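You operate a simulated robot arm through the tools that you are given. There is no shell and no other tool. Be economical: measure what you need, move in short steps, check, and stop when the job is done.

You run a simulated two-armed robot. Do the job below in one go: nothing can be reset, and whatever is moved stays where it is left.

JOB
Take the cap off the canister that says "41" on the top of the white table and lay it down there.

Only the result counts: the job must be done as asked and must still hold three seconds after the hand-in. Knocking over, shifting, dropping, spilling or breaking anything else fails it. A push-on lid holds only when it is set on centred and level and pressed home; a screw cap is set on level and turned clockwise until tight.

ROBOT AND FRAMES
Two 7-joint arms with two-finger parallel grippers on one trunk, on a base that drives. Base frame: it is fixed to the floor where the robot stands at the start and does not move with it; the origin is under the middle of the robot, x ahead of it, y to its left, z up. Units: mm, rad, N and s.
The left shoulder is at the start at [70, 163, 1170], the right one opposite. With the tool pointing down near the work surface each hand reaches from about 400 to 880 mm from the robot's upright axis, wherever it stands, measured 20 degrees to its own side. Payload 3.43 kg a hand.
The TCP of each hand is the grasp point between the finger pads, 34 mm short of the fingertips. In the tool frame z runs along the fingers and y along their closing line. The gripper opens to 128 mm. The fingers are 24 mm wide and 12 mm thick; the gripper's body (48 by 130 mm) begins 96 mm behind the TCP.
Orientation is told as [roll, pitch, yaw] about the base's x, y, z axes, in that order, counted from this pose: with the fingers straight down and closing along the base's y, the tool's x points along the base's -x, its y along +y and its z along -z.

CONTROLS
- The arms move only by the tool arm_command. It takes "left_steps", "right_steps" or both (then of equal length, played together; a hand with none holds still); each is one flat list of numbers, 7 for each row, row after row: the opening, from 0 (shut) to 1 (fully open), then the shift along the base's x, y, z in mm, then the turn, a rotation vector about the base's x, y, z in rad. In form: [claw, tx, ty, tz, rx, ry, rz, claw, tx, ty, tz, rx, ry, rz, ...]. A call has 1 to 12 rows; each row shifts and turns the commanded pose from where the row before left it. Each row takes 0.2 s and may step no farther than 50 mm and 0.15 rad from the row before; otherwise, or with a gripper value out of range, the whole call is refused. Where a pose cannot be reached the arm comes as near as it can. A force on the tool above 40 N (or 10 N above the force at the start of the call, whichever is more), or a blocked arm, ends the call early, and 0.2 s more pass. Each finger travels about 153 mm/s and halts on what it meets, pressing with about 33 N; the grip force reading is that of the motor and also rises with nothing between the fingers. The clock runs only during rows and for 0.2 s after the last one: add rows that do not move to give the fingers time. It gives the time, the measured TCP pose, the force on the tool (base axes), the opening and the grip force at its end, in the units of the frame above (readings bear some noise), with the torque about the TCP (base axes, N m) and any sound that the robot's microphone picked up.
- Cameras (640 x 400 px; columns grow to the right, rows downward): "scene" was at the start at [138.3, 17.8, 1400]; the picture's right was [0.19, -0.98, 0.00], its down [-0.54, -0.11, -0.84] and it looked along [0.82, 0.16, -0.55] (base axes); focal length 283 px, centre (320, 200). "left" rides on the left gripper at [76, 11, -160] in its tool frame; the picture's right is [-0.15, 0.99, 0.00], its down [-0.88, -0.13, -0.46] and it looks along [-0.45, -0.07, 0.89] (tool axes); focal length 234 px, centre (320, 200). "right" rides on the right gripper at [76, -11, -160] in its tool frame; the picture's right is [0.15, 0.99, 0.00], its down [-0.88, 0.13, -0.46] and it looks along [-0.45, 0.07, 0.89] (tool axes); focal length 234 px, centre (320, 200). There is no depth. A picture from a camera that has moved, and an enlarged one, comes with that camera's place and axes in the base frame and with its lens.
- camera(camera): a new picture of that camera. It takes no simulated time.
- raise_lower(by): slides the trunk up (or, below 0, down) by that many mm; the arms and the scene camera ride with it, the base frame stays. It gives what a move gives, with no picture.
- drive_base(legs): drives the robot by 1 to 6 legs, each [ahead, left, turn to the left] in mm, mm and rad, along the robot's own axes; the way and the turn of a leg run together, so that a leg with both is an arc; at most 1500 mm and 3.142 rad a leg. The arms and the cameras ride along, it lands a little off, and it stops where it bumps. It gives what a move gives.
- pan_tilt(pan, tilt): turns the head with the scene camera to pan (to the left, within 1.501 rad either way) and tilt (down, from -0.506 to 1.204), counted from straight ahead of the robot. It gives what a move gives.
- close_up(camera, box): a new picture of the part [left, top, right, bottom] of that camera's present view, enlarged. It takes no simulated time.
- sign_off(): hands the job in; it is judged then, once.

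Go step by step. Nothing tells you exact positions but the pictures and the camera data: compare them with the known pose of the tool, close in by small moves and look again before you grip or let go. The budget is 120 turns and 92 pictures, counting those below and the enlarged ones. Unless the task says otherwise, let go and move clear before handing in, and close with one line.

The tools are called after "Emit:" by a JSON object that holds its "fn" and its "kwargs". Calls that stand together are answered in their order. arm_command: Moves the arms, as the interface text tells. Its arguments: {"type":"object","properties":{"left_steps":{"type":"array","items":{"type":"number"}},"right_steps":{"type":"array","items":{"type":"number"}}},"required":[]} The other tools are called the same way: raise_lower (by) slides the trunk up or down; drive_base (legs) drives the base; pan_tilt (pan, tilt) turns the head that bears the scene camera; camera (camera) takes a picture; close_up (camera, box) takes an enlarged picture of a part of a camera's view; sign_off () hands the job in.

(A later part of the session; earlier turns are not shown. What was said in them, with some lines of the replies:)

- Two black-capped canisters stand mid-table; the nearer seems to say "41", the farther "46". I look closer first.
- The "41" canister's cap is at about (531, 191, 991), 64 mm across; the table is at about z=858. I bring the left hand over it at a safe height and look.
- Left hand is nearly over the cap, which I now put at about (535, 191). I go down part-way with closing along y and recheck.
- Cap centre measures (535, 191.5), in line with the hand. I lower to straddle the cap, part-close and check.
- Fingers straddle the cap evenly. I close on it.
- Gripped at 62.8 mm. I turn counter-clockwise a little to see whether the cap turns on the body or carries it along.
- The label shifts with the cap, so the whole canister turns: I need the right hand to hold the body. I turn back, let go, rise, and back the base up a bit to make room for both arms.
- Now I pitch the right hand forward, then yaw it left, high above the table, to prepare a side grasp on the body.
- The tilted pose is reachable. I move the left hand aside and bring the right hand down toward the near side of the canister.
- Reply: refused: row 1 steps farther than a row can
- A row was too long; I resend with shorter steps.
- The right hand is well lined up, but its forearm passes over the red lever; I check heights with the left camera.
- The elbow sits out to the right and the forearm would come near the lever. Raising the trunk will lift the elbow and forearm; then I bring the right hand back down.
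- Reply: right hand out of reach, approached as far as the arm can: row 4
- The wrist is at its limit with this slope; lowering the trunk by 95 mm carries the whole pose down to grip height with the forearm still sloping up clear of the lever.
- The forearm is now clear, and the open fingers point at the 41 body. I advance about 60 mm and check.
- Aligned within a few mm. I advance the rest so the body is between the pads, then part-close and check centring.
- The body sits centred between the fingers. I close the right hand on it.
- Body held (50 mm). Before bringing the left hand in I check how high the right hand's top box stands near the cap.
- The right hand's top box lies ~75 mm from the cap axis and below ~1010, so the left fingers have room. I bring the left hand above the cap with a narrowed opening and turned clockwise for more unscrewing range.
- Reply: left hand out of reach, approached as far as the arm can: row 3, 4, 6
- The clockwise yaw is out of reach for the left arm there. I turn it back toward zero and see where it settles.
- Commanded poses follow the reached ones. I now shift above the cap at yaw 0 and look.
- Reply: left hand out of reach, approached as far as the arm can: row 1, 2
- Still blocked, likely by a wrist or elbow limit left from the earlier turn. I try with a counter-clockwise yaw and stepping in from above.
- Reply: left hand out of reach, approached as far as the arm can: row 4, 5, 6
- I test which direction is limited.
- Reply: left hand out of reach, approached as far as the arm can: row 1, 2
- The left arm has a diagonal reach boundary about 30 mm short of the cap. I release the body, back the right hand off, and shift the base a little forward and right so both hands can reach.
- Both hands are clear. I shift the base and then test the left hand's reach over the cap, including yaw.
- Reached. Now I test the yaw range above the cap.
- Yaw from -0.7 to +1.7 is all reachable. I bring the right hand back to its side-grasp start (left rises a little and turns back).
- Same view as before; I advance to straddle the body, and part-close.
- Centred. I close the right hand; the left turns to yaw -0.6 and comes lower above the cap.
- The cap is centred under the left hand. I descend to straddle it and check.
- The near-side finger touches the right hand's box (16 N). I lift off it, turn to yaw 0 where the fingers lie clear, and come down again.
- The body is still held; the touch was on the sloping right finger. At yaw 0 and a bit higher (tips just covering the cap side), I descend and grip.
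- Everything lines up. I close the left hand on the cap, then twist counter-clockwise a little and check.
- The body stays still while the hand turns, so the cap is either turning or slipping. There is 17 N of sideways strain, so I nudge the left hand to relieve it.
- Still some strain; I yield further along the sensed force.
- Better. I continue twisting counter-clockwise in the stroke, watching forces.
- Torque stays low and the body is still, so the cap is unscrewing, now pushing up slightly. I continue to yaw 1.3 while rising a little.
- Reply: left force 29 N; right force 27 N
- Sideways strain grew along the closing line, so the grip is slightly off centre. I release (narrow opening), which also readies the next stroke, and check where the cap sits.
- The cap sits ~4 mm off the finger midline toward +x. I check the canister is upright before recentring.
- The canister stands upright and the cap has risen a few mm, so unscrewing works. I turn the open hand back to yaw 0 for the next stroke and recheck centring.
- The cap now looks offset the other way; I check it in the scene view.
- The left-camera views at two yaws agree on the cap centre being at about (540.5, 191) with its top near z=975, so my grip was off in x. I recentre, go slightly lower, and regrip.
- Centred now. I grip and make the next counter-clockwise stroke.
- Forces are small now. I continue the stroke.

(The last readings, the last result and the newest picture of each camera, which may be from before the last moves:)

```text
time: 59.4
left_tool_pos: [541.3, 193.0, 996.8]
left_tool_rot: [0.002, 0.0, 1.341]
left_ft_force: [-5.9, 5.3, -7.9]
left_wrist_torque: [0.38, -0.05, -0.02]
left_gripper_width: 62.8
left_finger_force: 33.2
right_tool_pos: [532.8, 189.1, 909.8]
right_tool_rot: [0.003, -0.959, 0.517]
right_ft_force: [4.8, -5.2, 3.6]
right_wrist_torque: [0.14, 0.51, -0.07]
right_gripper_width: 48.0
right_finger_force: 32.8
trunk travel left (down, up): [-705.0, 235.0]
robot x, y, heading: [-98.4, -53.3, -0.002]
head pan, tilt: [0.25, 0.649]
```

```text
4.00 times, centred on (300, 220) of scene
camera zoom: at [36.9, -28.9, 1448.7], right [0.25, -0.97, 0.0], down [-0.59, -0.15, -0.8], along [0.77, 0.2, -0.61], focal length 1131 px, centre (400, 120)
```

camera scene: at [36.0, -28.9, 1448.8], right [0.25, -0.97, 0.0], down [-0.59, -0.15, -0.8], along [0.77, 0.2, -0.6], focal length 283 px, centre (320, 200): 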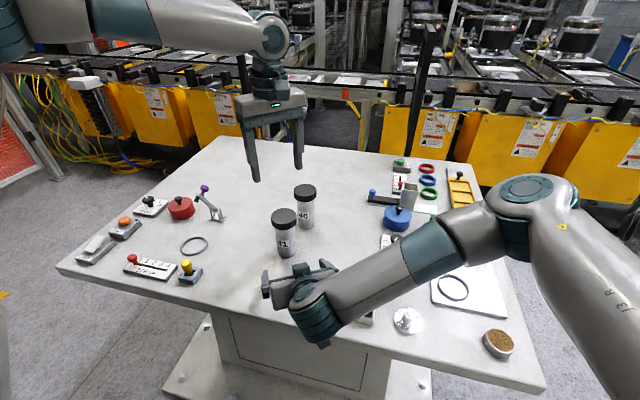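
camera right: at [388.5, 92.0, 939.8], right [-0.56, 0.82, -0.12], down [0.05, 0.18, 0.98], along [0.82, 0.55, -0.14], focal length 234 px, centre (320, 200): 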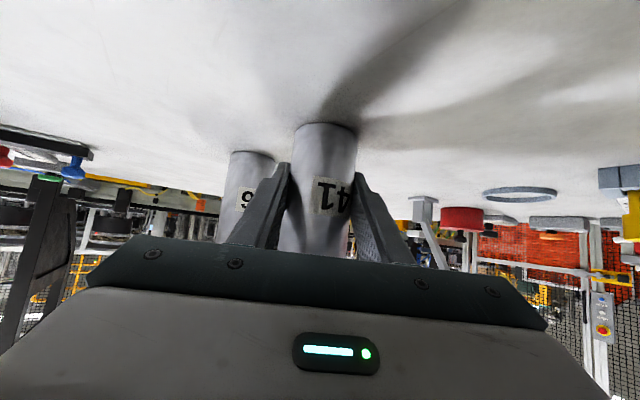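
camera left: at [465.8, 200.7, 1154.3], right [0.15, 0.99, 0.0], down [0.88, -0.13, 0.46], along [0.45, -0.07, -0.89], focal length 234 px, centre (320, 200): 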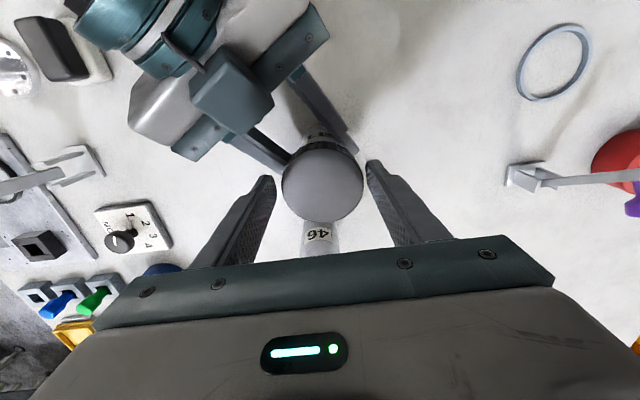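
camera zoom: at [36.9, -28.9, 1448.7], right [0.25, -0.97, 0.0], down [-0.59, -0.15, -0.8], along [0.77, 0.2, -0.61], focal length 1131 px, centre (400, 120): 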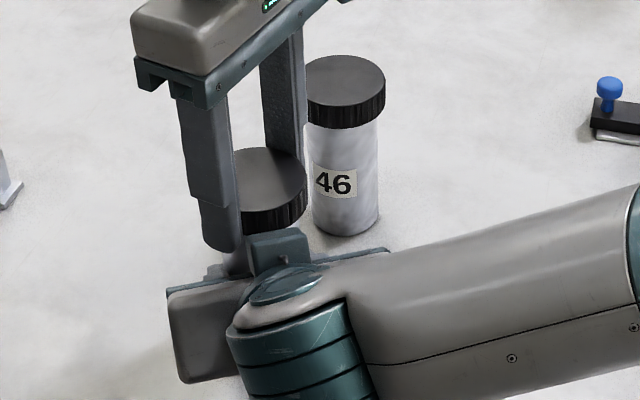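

Still threaded (slight pull when lifting). Next: open, swing back, regrip and turn again.

Emit:
{"fn": "arm_command", "kwargs": {"left_steps": [0.55, 0, 0, 0, 0, 0, 0, 0.62, -0.7, 0.3, 0, 0, 0, 0, 0.62, 0, 0, 0, 0, 0, -0.149, 0.62, 0, 0, 0, 0, 0, -0.149, 0.62, 0, 0, 0, 0, 0, -0.149, 0.62, 0, 0, 0, 0, 0, -0.149, 0.62, 0, 0, 0, 0, 0, -0.149, 0.62, 0, 0, 0, 0, 0, -0.149, 0.62, 0, 0, 0, 0, 0, -0.149, 0.62, 0, 0, 0, 0, 0, -0.149, 0.62, 0, 0, 0, 0, 0, -0.149, 0.5, 0, 0, 0, 0, 0, 0]}}

Emit:
{"fn": "arm_command", "kwargs": {"left_steps": [0.3, 0, 0, 0, 0, 0, 0, 0.3, 0, 0, 0, 0, 0, 0, 0.3, 0, 0, 0, 0, 0, 0, 0.3, 0, 0, 0, 0, 0, 0.148, 0.3, 0, 0, 0.2, 0, 0, 0.148, 0.3, 0, 0, 0.2, 0, 0, 0.148, 0.3, 0, 0, 0.2, 0, 0, 0.148, 0.3, 0, 0, 0.2, 0, 0, 0.148, 0.3, 0, 0, 0.2, 0, 0, 0.148, 0.3, 0, 0, 0.2, 0, 0, 0.148, 0.3, 0, 0, 0.2, 0, 0, 0.148, 0.3, 0, 0, 0.2, 0, 0, 0.148]}}

Emit:
{"fn": "camera", "kwargs": {"camera": "left"}}

```text
time: 62.0
left_tool_pos: [540.1, 192.3, 997.3]
left_tool_rot: [0.0, -0.001, -0.003]
left_ft_force: [0.3, -0.5, -0.6]
left_wrist_torque: [-0.02, 0.01, 0.0]
left_gripper_width: 64.8
left_finger_force: 0.1
right_tool_pos: [531.5, 187.3, 908.9]
right_tool_rot: [0.004, -0.958, 0.516]
right_ft_force: [-1.3, 2.1, -0.4]
right_wrist_torque: [-0.21, -0.06, 0.02]
right_gripper_width: 48.1
right_finger_force: 33.6
trunk travel left (down, up): [-705.0, 235.0]
robot x, y, heading: [-99.3, -51.1, -0.001]
head pan, tilt: [0.25, 0.649]
```

```text
time: 64.6
left_tool_pos: [539.9, 192.2, 997.9]
left_tool_rot: [0.002, -0.002, 1.332]
left_ft_force: [1.0, -1.3, -5.1]
left_wrist_torque: [0.09, -0.09, -0.03]
left_gripper_width: 62.8
left_finger_force: 33.2
right_tool_pos: [532.7, 188.2, 908.6]
right_tool_rot: [0.002, -0.957, 0.517]
right_ft_force: [-1.8, 1.6, 2.3]
right_wrist_torque: [-0.25, -0.06, 0.08]
right_gripper_width: 48.1
right_finger_force: 32.8
trunk travel left (down, up): [-705.0, 235.0]
robot x, y, heading: [-98.1, -51.2, -0.003]
head pan, tilt: [0.25, 0.649]
```

```text
26 pictures are left
camera left: at [511.8, 120.5, 1157.8], right [-0.93, 0.38, 0.0], down [0.33, 0.82, 0.46], along [0.17, 0.42, -0.89], focal length 234 px, centre (320, 200)
```

left: 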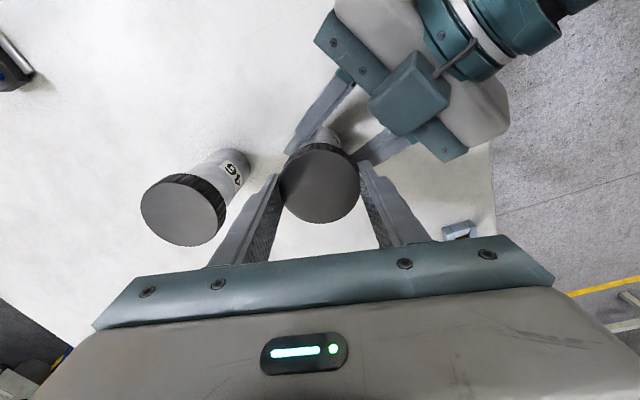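

I test a gentle 2 mm lift.

Emit:
{"fn": "arm_command", "kwargs": {"left_steps": [0.3, 0, 0, 1, 0, 0, 0, 0.3, 0, 0, 1, 0, 0, 0]}}

```text
time: 65.2
left_tool_pos: [540.8, 192.8, 998.6]
left_tool_rot: [0.002, 0.0, 1.329]
left_ft_force: [3.3, -3.9, -14.4]
left_wrist_torque: [-0.02, -0.23, -0.03]
left_gripper_width: 62.6
left_finger_force: 33.3
right_tool_pos: [532.9, 189.4, 910.2]
right_tool_rot: [0.004, -0.961, 0.517]
right_ft_force: [-4.7, 2.9, 12.1]
right_wrist_torque: [-0.28, -0.18, 0.02]
right_gripper_width: 47.9
right_finger_force: 33.1
trunk travel left (down, up): [-705.0, 235.0]
robot x, y, heading: [-100.0, -49.6, -0.004]
head pan, tilt: [0.25, 0.649]
```

Still engaged (pull rises to 14 N). I ease back down and do another stroke.

Emit:
{"fn": "arm_command", "kwargs": {"left_steps": [0.3, 0, 0, -2, 0, 0, 0, 0.6, 0, 0, 0, 0, 0, 0, 0.62, 0, 0, 0, 0, 0, -0.149, 0.62, 0, 0, 0, 0, 0, -0.149, 0.62, 0, 0, 0, 0, 0, -0.149, 0.62, 0, 0, 0, 0, 0, -0.149, 0.62, 0, 0, 0, 0, 0, -0.149, 0.62, 0, 0, 0, 0, 0, -0.149, 0.62, 0, 0, 0, 0, 0, -0.149, 0.62, 0, 0, 0, 0, 0, -0.149, 0.62, 0, 0, 0, 0, 0, -0.149, 0.5, 0, 0, 0, 0, 0, 0]}}

Emit:
{"fn": "arm_command", "kwargs": {"left_steps": [0.3, 0, 0, 0, 0, 0, 0, 0.3, 0, 0, 0, 0, 0, 0, 0.3, 0, 0, 0, 0, 0, 0, 0.3, 0, 0, 0.2, 0, 0, 0.148, 0.3, 0, 0, 0.2, 0, 0, 0.148, 0.3, 0, 0, 0.2, 0, 0, 0.148, 0.3, 0, 0, 0.2, 0, 0, 0.148, 0.3, 0, 0, 0.2, 0, 0, 0.148, 0.3, 0, 0, 0.2, 0, 0, 0.148, 0.3, 0, 0, 0.2, 0, 0, 0.148, 0.3, 0, 0, 0.2, 0, 0, 0.148, 0.3, 0, 0, 0.2, 0, 0, 0.148]}}

Emit:
{"fn": "arm_command", "kwargs": {"left_steps": [0.3, 0, 0, 1, 0, 0, 0, 0.3, 0, 0, 1, 0, 0, 0]}}

```text
time: 67.8
left_tool_pos: [538.4, 193.0, 997.9]
left_tool_rot: [0.0, 0.0, -0.016]
left_ft_force: [0.5, -0.7, 0.3]
left_wrist_torque: [-0.02, -0.01, -0.01]
left_gripper_width: 64.2
left_finger_force: 0.5
right_tool_pos: [532.7, 188.9, 909.2]
right_tool_rot: [0.004, -0.958, 0.517]
right_ft_force: [-0.1, 0.7, -0.1]
right_wrist_torque: [-0.12, 0.0, -0.01]
right_gripper_width: 47.5
right_finger_force: 32.8
trunk travel left (down, up): [-705.0, 235.0]
robot x, y, heading: [-96.1, -47.2, -0.0]
head pan, tilt: [0.25, 0.649]
```

```text
time: 70.4
left_tool_pos: [539.6, 193.2, 1000.1]
left_tool_rot: [0.001, 0.001, 1.324]
left_ft_force: [-1.0, -5.4, 0.6]
left_wrist_torque: [-0.08, 0.06, -0.07]
left_gripper_width: 63.0
left_finger_force: 33.6
right_tool_pos: [531.9, 187.5, 909.1]
right_tool_rot: [0.004, -0.957, 0.516]
right_ft_force: [2.9, 3.6, 2.0]
right_wrist_torque: [-0.4, 0.08, 0.04]
right_gripper_width: 47.7
right_finger_force: 32.8
trunk travel left (down, up): [-705.0, 235.0]
robot x, y, heading: [-98.0, -48.6, -0.0]
head pan, tilt: [0.25, 0.649]
```

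```text
time: 71.0
left_tool_pos: [540.4, 193.3, 1003.4]
left_tool_rot: [0.002, -0.001, 1.32]
left_ft_force: [-3.5, -4.1, -2.9]
left_wrist_torque: [-0.05, 0.04, 0.01]
left_gripper_width: 62.6
left_finger_force: 33.1
right_tool_pos: [533.0, 187.3, 908.8]
right_tool_rot: [0.004, -0.958, 0.516]
right_ft_force: [4.3, 4.0, 0.3]
right_wrist_torque: [-0.36, 0.28, 0.02]
right_gripper_width: 47.9
right_finger_force: 33.2
trunk travel left (down, up): [-705.0, 235.0]
robot x, y, heading: [-98.8, -47.9, -0.001]
head pan, tilt: [0.25, 0.649]
```

The 2 mm lift now meets almost no pull: the cap seems free. I lift gently and look.

Emit:
{"fn": "arm_command", "kwargs": {"left_steps": [0.3, 0, 0, 2, 0, 0, 0, 0.3, 0, 0, 2, 0, 0, 0, 0.3, 0, 0, 3, 0, 0, 0, 0.3, 0, 0, 3, 0, 0, 0]}}

Emit:
{"fn": "close_up", "kwargs": {"camera": "scene", "box": [250, 160, 350, 260]}}

```text
time: 72.0
left_tool_pos: [539.1, 193.8, 1012.0]
left_tool_rot: [0.002, 0.0, 1.318]
left_ft_force: [-3.6, -5.7, -3.1]
left_wrist_torque: [-0.08, 0.03, -0.02]
left_gripper_width: 62.6
left_finger_force: 32.7
right_tool_pos: [531.9, 189.0, 908.8]
right_tool_rot: [0.002, -0.957, 0.519]
right_ft_force: [1.9, 5.6, 1.2]
right_wrist_torque: [-0.56, 0.2, 0.02]
right_gripper_width: 48.0
right_finger_force: 32.7
trunk travel left (down, up): [-705.0, 235.0]
robot x, y, heading: [-93.7, -51.5, -0.003]
head pan, tilt: [0.25, 0.649]
```

```text
4.00 times, centred on (300, 210) of scene
camera zoom: at [36.8, -29.0, 1448.7], right [0.25, -0.97, 0.0], down [-0.59, -0.15, -0.8], along [0.77, 0.2, -0.6], focal length 1131 px, centre (400, 160)
```

zoom: 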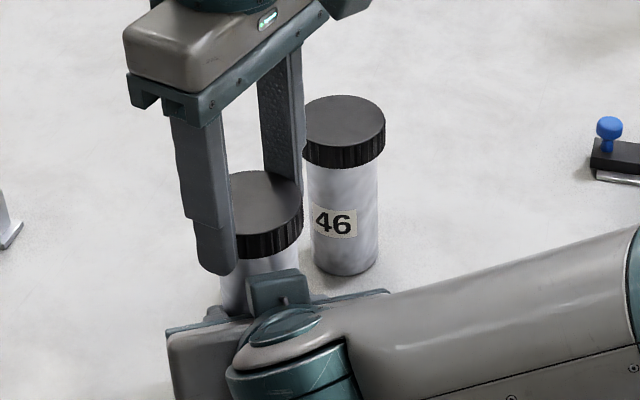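

The cap is lifting with it. I raise further.

Emit:
{"fn": "arm_command", "kwargs": {"left_steps": [0.3, 0, 0, 5, 0, 0, 0, 0.3, 0, 0, 5, 0, 0, 0, 0.3, 0, 0, 10, 0, 0, 0, 0.3, 0, 0, 20, 0, 0, 0, 0.3, 0, 0, 20, 0, 0, 0]}}

Emit:
{"fn": "close_up", "kwargs": {"camera": "scene", "box": [230, 140, 350, 260]}}

```text
time: 73.2
left_tool_pos: [540.4, 189.6, 1075.5]
left_tool_rot: [0.0, 0.001, 1.319]
left_ft_force: [0.5, 0.2, -0.6]
left_wrist_torque: [0.03, -0.02, -0.01]
left_gripper_width: 62.8
left_finger_force: 32.8
right_tool_pos: [532.5, 188.9, 908.7]
right_tool_rot: [0.003, -0.959, 0.516]
right_ft_force: [-0.3, -0.7, -0.4]
right_wrist_torque: [-0.01, -0.02, -0.01]
right_gripper_width: 48.1
right_finger_force: 33.3
trunk travel left (down, up): [-705.0, 235.0]
robot x, y, heading: [-99.3, -52.0, -0.003]
head pan, tilt: [0.25, 0.649]
```

```text
3.33 times, centred on (290, 200) of scene
camera zoom: at [36.2, -29.3, 1448.7], right [0.25, -0.97, 0.0], down [-0.59, -0.15, -0.8], along [0.77, 0.2, -0.6], focal length 942 px, centre (420, 200)
```

zoom: 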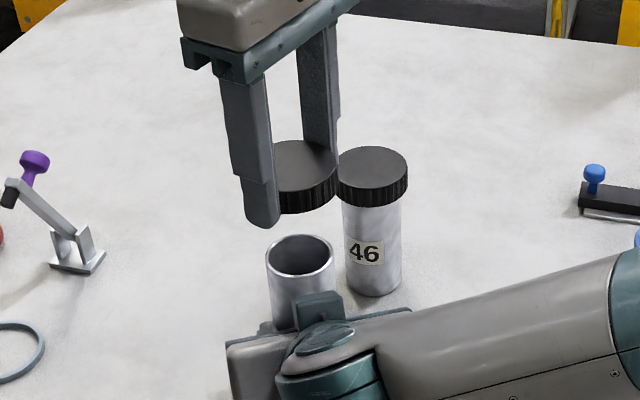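

The cap is off. I carry it left to a clear patch of table near (570, 310) and start lowering.

Emit:
{"fn": "arm_command", "kwargs": {"left_steps": [0.3, 10, 40, 0, 0, 0, 0, 0.3, 10, 40, 0, 0, 0, 0, 0.3, 10, 40, 0, 0, 0, 0, 0.3, 0, 0, -40, 0, 0, 0, 0.3, 0, 0, -40, 0, 0, 0, 0.3, 0, 0, -40, 0, 0, 0, 0.3, 0, 0, -15, 0, 0, 0, 0.3, 0, 0, 0, 0, 0, 0]}}

Emit:
{"fn": "camera", "kwargs": {"camera": "scene"}}

Emit:
{"fn": "camera", "kwargs": {"camera": "left"}}

```text
time: 75.0
left_tool_pos: [568.7, 312.4, 938.0]
left_tool_rot: [-0.002, 0.0, 1.321]
left_ft_force: [-0.2, -1.0, -0.1]
left_wrist_torque: [0.01, 0.0, 0.02]
left_gripper_width: 62.9
left_finger_force: 32.8
right_tool_pos: [532.9, 188.9, 909.6]
right_tool_rot: [0.003, -0.959, 0.516]
right_ft_force: [0.5, 0.0, 0.3]
right_wrist_torque: [0.02, -0.04, 0.0]
right_gripper_width: 48.1
right_finger_force: 33.3
trunk travel left (down, up): [-705.0, 235.0]
robot x, y, heading: [-99.3, -48.4, -0.002]
head pan, tilt: [0.25, 0.649]
```

```text
23 pictures are left
camera scene: at [36.7, -29.0, 1448.7], right [0.25, -0.97, 0.0], down [-0.59, -0.15, -0.8], along [0.77, 0.2, -0.6], focal length 283 px, centre (320, 200)
```

scene: 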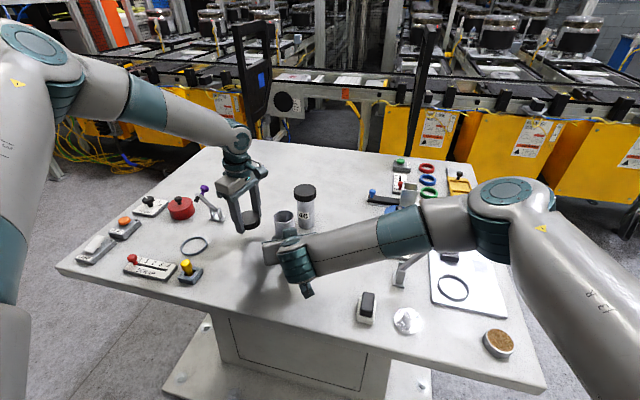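

```text
22 pictures are left
camera left: at [539.8, 241.2, 1097.7], right [-0.92, 0.39, 0.0], down [0.34, 0.82, 0.46], along [0.18, 0.42, -0.89], focal length 234 px, centre (320, 200)
```

left: 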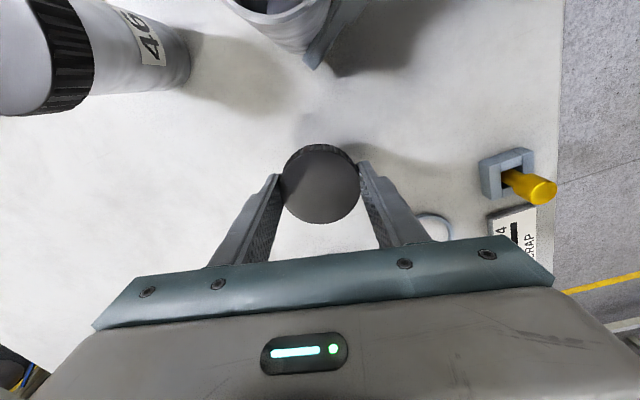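

The spot beneath is clear. I lower slowly until it touches.

Emit:
{"fn": "arm_command", "kwargs": {"left_steps": [0.3, 0, 0, -15, 0, 0, 0, 0.3, 0, 0, -10, 0, 0, 0, 0.3, 0, 0, -5, 0, 0, 0, 0.3, 0, 0, -4, 0, 0, 0, 0.3, 0, 0, -3, 0, 0, 0, 0.3, 0, 0, -3, 0, 0, 0, 0.3, 0, 0, -3, 0, 0, 0, 0.3, 0, 0, -3, 0, 0, 0]}}

Emit:
{"fn": "close_up", "kwargs": {"camera": "scene", "box": [200, 150, 320, 270]}}

```text
time: 76.8
left_tool_pos: [565.4, 314.6, 897.0]
left_tool_rot: [-0.002, 0.0, 1.321]
left_ft_force: [-0.2, 0.4, 0.1]
left_wrist_torque: [0.0, -0.01, 0.0]
left_gripper_width: 62.9
left_finger_force: 32.8
left hand out of reach, approached as far as the arm can: row 7
right_tool_pos: [533.0, 188.6, 909.0]
right_tool_rot: [0.003, -0.959, 0.516]
right_ft_force: [-0.7, 0.9, -0.5]
right_wrist_torque: [-0.03, -0.03, -0.02]
right_gripper_width: 47.7
right_finger_force: 33.1
trunk travel left (down, up): [-705.0, 235.0]
robot x, y, heading: [-98.9, -50.7, -0.0]
head pan, tilt: [0.25, 0.649]
```

```text
3.33 times, centred on (260, 210) of scene
camera zoom: at [36.6, -29.0, 1448.7], right [0.25, -0.97, 0.0], down [-0.59, -0.15, -0.8], along [0.77, 0.2, -0.6], focal length 942 px, centre (520, 167)
```

zoom: 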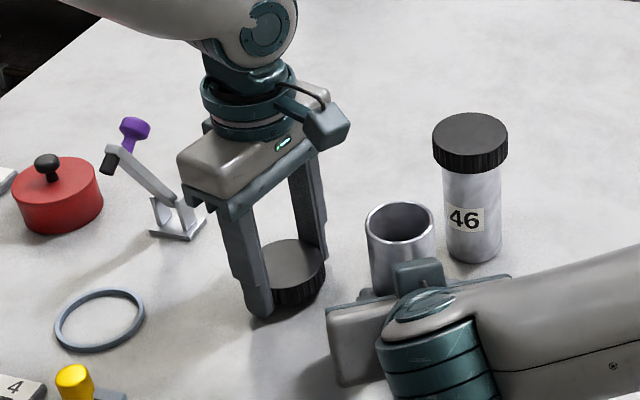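

The left arm hit its reach limit just above the table. I release the canister body with the right hand, withdraw it, and then use the trunk to lower.

Emit:
{"fn": "arm_command", "kwargs": {"right_steps": [0.6, 0, 0, 0, 0, 0, 0, 1, 0, 0, 0, 0, 0, 0, 1, -26, -15, 0, 0, 0, 0, 1, -26, -15, 0, 0, 0, 0, 1, -26, -15, 0, 0, 0, 0, 1, -26, -15, 0, 0, 0, 0, 1, -26, -15, 20, 0, 0, 0, 1, 0, -10, 40, 0, 0, 0, 1, 0, -10, 40, 0, 0, 0, 1, 0, -10, 40, 0, 0, 0]}}

Emit:
{"fn": "camera", "kwargs": {"camera": "scene"}}

```text
time: 79.0
left_tool_pos: [564.9, 314.3, 897.3]
left_tool_rot: [-0.001, -0.002, 1.321]
left_ft_force: [-0.2, -0.4, -0.9]
left_wrist_torque: [-0.01, 0.0, 0.0]
left_gripper_width: 62.5
left_finger_force: 33.6
right_tool_pos: [401.2, 84.6, 1052.3]
right_tool_rot: [0.003, -0.958, 0.516]
right_ft_force: [-0.5, -0.5, -0.6]
right_wrist_torque: [-0.01, 0.01, -0.01]
right_gripper_width: 128.0
right_finger_force: 0.1
trunk travel left (down, up): [-705.0, 235.0]
robot x, y, heading: [-96.8, -49.5, 0.0]
head pan, tilt: [0.25, 0.649]
```

```text
20 pictures are left
camera scene: at [35.5, -29.5, 1448.7], right [0.25, -0.97, 0.0], down [-0.59, -0.15, -0.8], along [0.77, 0.2, -0.6], focal length 283 px, centre (320, 200)
```

scene: 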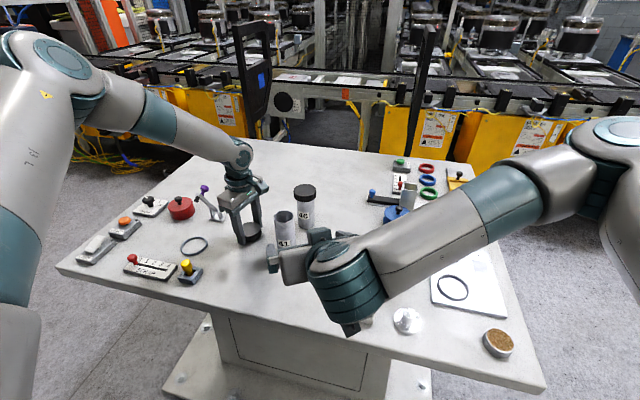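

Canister stands upright, body free. I raise the left a bit, lower the trunk 40 mm, then finish lowering with the arm under force watch.

Emit:
{"fn": "arm_command", "kwargs": {"left_steps": [0.3, 2, 0, 40, 0, 0, 0, 0.3, 0, 0, 0, 0, 0, 0]}}

Emit:
{"fn": "raise_lower", "kwargs": {"by": -40}}

Emit:
{"fn": "arm_command", "kwargs": {"left_steps": [0.3, 0, 0, -3, 0, 0, 0, 0.3, 0, 0, -3, 0, 0, 0, 0.3, 0, 0, -3, 0, 0, 0, 0.3, 0, 0, -3, 0, 0, 0, 0.3, 0, 0, -3, 0, 0, 0, 0.3, 0, 0, 0, 0, 0, 0]}}

Emit:
{"fn": "close_up", "kwargs": {"camera": "scene", "box": [200, 130, 320, 250]}}

```text
time: 79.6
left_tool_pos: [568.5, 312.4, 936.7]
left_tool_rot: [0.0, 0.0, 1.319]
left_ft_force: [0.9, 0.6, -0.2]
left_wrist_torque: [0.0, 0.0, 0.01]
left_gripper_width: 62.6
left_finger_force: 33.4
right_tool_pos: [401.2, 86.1, 1051.2]
right_tool_rot: [0.004, -0.958, 0.516]
right_ft_force: [0.9, 0.1, 0.3]
right_wrist_torque: [-0.01, -0.01, -0.01]
right_gripper_width: 127.8
right_finger_force: 0.0
trunk travel left (down, up): [-705.0, 235.0]
robot x, y, heading: [-99.6, -54.0, -0.003]
head pan, tilt: [0.25, 0.649]
```

```text
time: 80.4
left_tool_pos: [568.1, 312.7, 898.9]
left_tool_rot: [0.0, 0.0, 1.321]
left_ft_force: [0.2, -0.6, -0.3]
left_wrist_torque: [0.0, 0.02, 0.02]
left_gripper_width: 62.7
left_finger_force: 33.2
right_tool_pos: [400.4, 84.8, 1012.2]
right_tool_rot: [0.003, -0.958, 0.516]
right_ft_force: [-0.1, 0.6, 0.0]
right_wrist_torque: [0.01, -0.03, -0.01]
right_gripper_width: 127.9
right_finger_force: 0.1
trunk travel left (down, up): [-665.0, 275.0]
robot x, y, heading: [-100.4, -47.4, 0.001]
head pan, tilt: [0.25, 0.649]
```

```text
time: 81.3
left_tool_pos: [568.5, 313.9, 894.1]
left_tool_rot: [-0.009, -0.003, 1.321]
left_ft_force: [-10.9, 0.6, 20.7]
left_wrist_torque: [-0.01, 1.23, -0.11]
left_gripper_width: 62.8
left_finger_force: 32.9
right_tool_pos: [398.6, 85.9, 1011.8]
right_tool_rot: [0.003, -0.96, 0.518]
right_ft_force: [0.2, 1.1, -1.4]
right_wrist_torque: [0.01, 0.02, 0.02]
right_gripper_width: 128.1
right_finger_force: 0.0
trunk travel left (down, up): [-665.0, 275.0]
robot x, y, heading: [-102.1, -51.6, -0.002]
head pan, tilt: [0.25, 0.649]
stopped in row 4 (left hand): the force on the tool passed its limit (the readings are from after the stop); the commanded pose is now the measured one
```

```text
3.33 times, centred on (260, 190) of scene
camera zoom: at [33.1, -30.0, 1409.1], right [0.25, -0.97, 0.0], down [-0.58, -0.15, -0.8], along [0.77, 0.2, -0.6], focal length 942 px, centre (520, 233)
```

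zoom: 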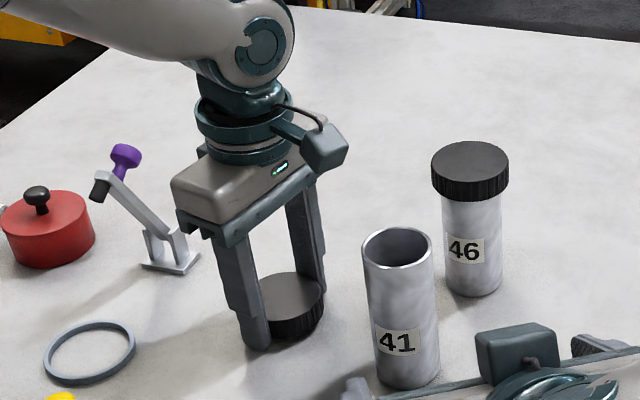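

Contact with the table is made. I ease the pressure slightly and open to let the cap rest.

Emit:
{"fn": "arm_command", "kwargs": {"left_steps": [0.3, 0, 0, 1, 0, 0, 0, 0.52, 0, 0, 0, 0, 0, 0, 0.6, 0, 0, 0, 0, 0, 0, 0.8, 0, 0, 0, 0, 0, 0, 0.8, 0, 0, 0, 0, 0, 0]}}

Emit:
{"fn": "close_up", "kwargs": {"camera": "scene", "box": [200, 130, 320, 250]}}

Emit:
{"fn": "camera", "kwargs": {"camera": "left"}}

```text
time: 82.5
left_tool_pos: [573.9, 310.4, 895.0]
left_tool_rot: [-0.014, -0.005, 1.32]
left_ft_force: [26.1, -1.5, 30.0]
left_wrist_torque: [-0.02, 0.66, 0.01]
left_gripper_width: 87.4
left_finger_force: 0.0
right_tool_pos: [401.5, 82.8, 1010.6]
right_tool_rot: [0.007, -0.959, 0.515]
right_ft_force: [0.1, 0.0, 0.1]
right_wrist_torque: [-0.02, 0.03, 0.0]
right_gripper_width: 128.3
right_finger_force: 0.1
trunk travel left (down, up): [-665.0, 275.0]
robot x, y, heading: [-99.9, -54.1, -0.004]
head pan, tilt: [0.25, 0.649]
```

```text
3.33 times, centred on (260, 190) of scene
camera zoom: at [37.0, -31.4, 1408.9], right [0.25, -0.97, 0.0], down [-0.59, -0.15, -0.8], along [0.77, 0.2, -0.6], focal length 942 px, centre (520, 233)
```

zoom: 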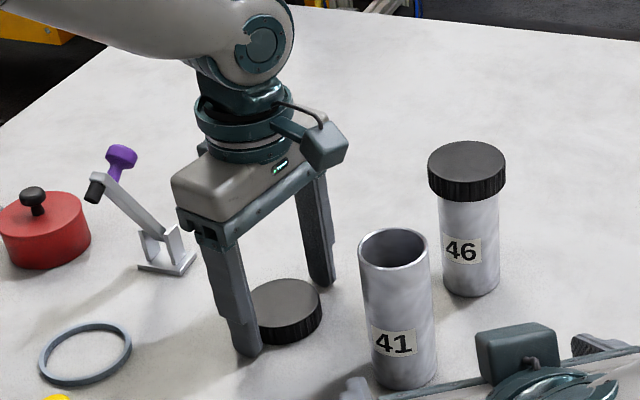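

```text
17 pictures are left
camera left: at [541.8, 240.1, 1053.6], right [-0.92, 0.39, -0.01], down [0.34, 0.82, 0.46], along [0.19, 0.42, -0.89], focal length 234 px, centre (320, 200)
```

left: 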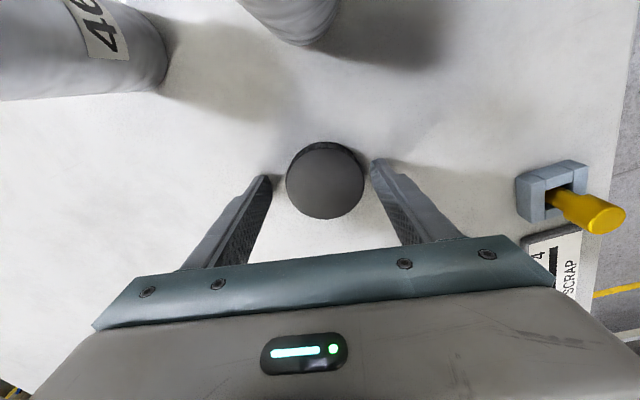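

The cap lies flat on the table between the fingers. I lift straight up, clear of it.

Emit:
{"fn": "arm_command", "kwargs": {"left_steps": [0.8, 0, 0, 4, 0, 0, 0, 0.8, 0, 0, 6, 0, 0, 0, 0.8, 0, 0, 20, 0, 0, 0, 0.8, 0, 0, 40, 0, 0, 0, 0.8, 0, 0, 40, 0, 0, 0, 0.8, 0, 0, 40, 0, 0, 0]}}

Emit:
{"fn": "camera", "kwargs": {"camera": "scene"}}

Emit:
{"fn": "camera", "kwargs": {"camera": "left"}}

```text
time: 83.9
left_tool_pos: [571.4, 313.1, 1044.0]
left_tool_rot: [-0.007, -0.004, 1.321]
left_ft_force: [-0.3, -0.4, -0.3]
left_wrist_torque: [-0.04, -0.02, -0.03]
left_gripper_width: 102.4
left_finger_force: 0.0
right_tool_pos: [399.7, 84.6, 1013.3]
right_tool_rot: [0.004, -0.96, 0.518]
right_ft_force: [0.2, -0.1, 0.2]
right_wrist_torque: [0.02, -0.02, 0.05]
right_gripper_width: 127.9
right_finger_force: 0.0
trunk travel left (down, up): [-665.0, 275.0]
robot x, y, heading: [-99.6, -54.2, 0.004]
head pan, tilt: [0.25, 0.649]
```

```text
16 pictures are left
camera scene: at [35.3, -29.7, 1408.8], right [0.25, -0.97, 0.0], down [-0.59, -0.15, -0.8], along [0.77, 0.2, -0.6], focal length 283 px, centre (320, 200)
```

scene: 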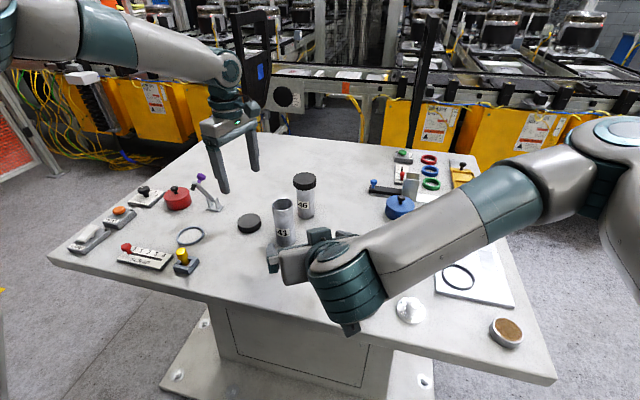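

```text
15 pictures are left
camera left: at [541.0, 241.1, 1202.9], right [-0.92, 0.39, -0.01], down [0.34, 0.82, 0.46], along [0.18, 0.42, -0.89], focal length 234 px, centre (320, 200)
```

left: 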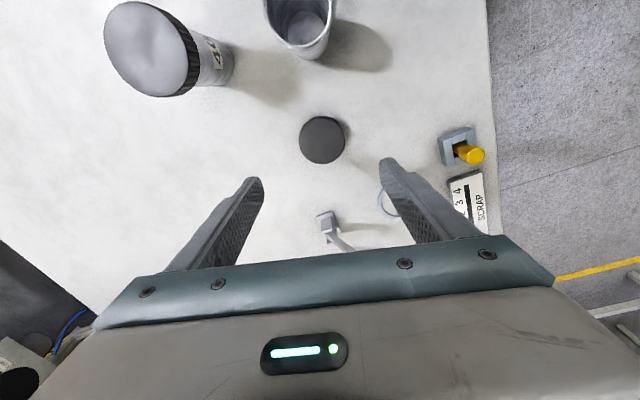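

The cap lies on the table and both canisters stand. I raise the right hand away and do a last look.

Emit:
{"fn": "arm_command", "kwargs": {"right_steps": [1, -5, -20, 40, 0, 0, 0, 1, 0, -25, 40, 0, 0, 0, 1, 0, -30, 40, 0, 0, 0, 1, 0, -30, 30, 0, 0, 0]}}

Emit:
{"fn": "camera", "kwargs": {"camera": "scene"}}

```text
time: 84.9
left_tool_pos: [572.8, 311.1, 1043.7]
left_tool_rot: [-0.007, -0.004, 1.321]
left_ft_force: [0.0, -0.9, -0.1]
left_wrist_torque: [0.05, -0.03, -0.01]
left_gripper_width: 102.5
left_finger_force: 0.1
right_tool_pos: [395.9, -23.2, 1160.6]
right_tool_rot: [0.006, -0.96, 0.517]
right_ft_force: [-0.5, -1.0, 0.4]
right_wrist_torque: [-0.01, -0.03, 0.0]
right_gripper_width: 127.9
right_finger_force: 0.0
trunk travel left (down, up): [-665.0, 275.0]
robot x, y, heading: [-100.7, -52.9, -0.001]
head pan, tilt: [0.25, 0.649]
```

```text
14 pictures are left
camera scene: at [35.5, -30.8, 1408.8], right [0.25, -0.97, 0.0], down [-0.59, -0.15, -0.8], along [0.77, 0.2, -0.6], focal length 283 px, centre (320, 200)
```

scene: 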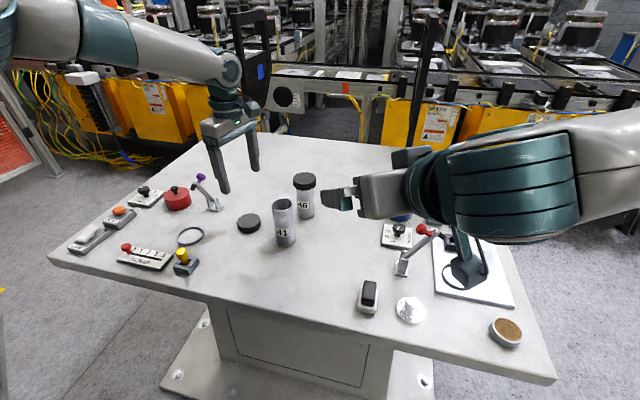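

Canister 41 stands open, its cap lies flat on the table, nothing else looks disturbed, and both hands are clear. I hand in.

Emit:
{"fn": "sign_off", "kwargs": {}}

```text
The job is handed in.
```

I unscrewed the cap from canister "41" and laid it flat on the white table, and I've handed the job in. In the last picture the canister stands upright and open, nothing else looks moved, and both hands are clear.
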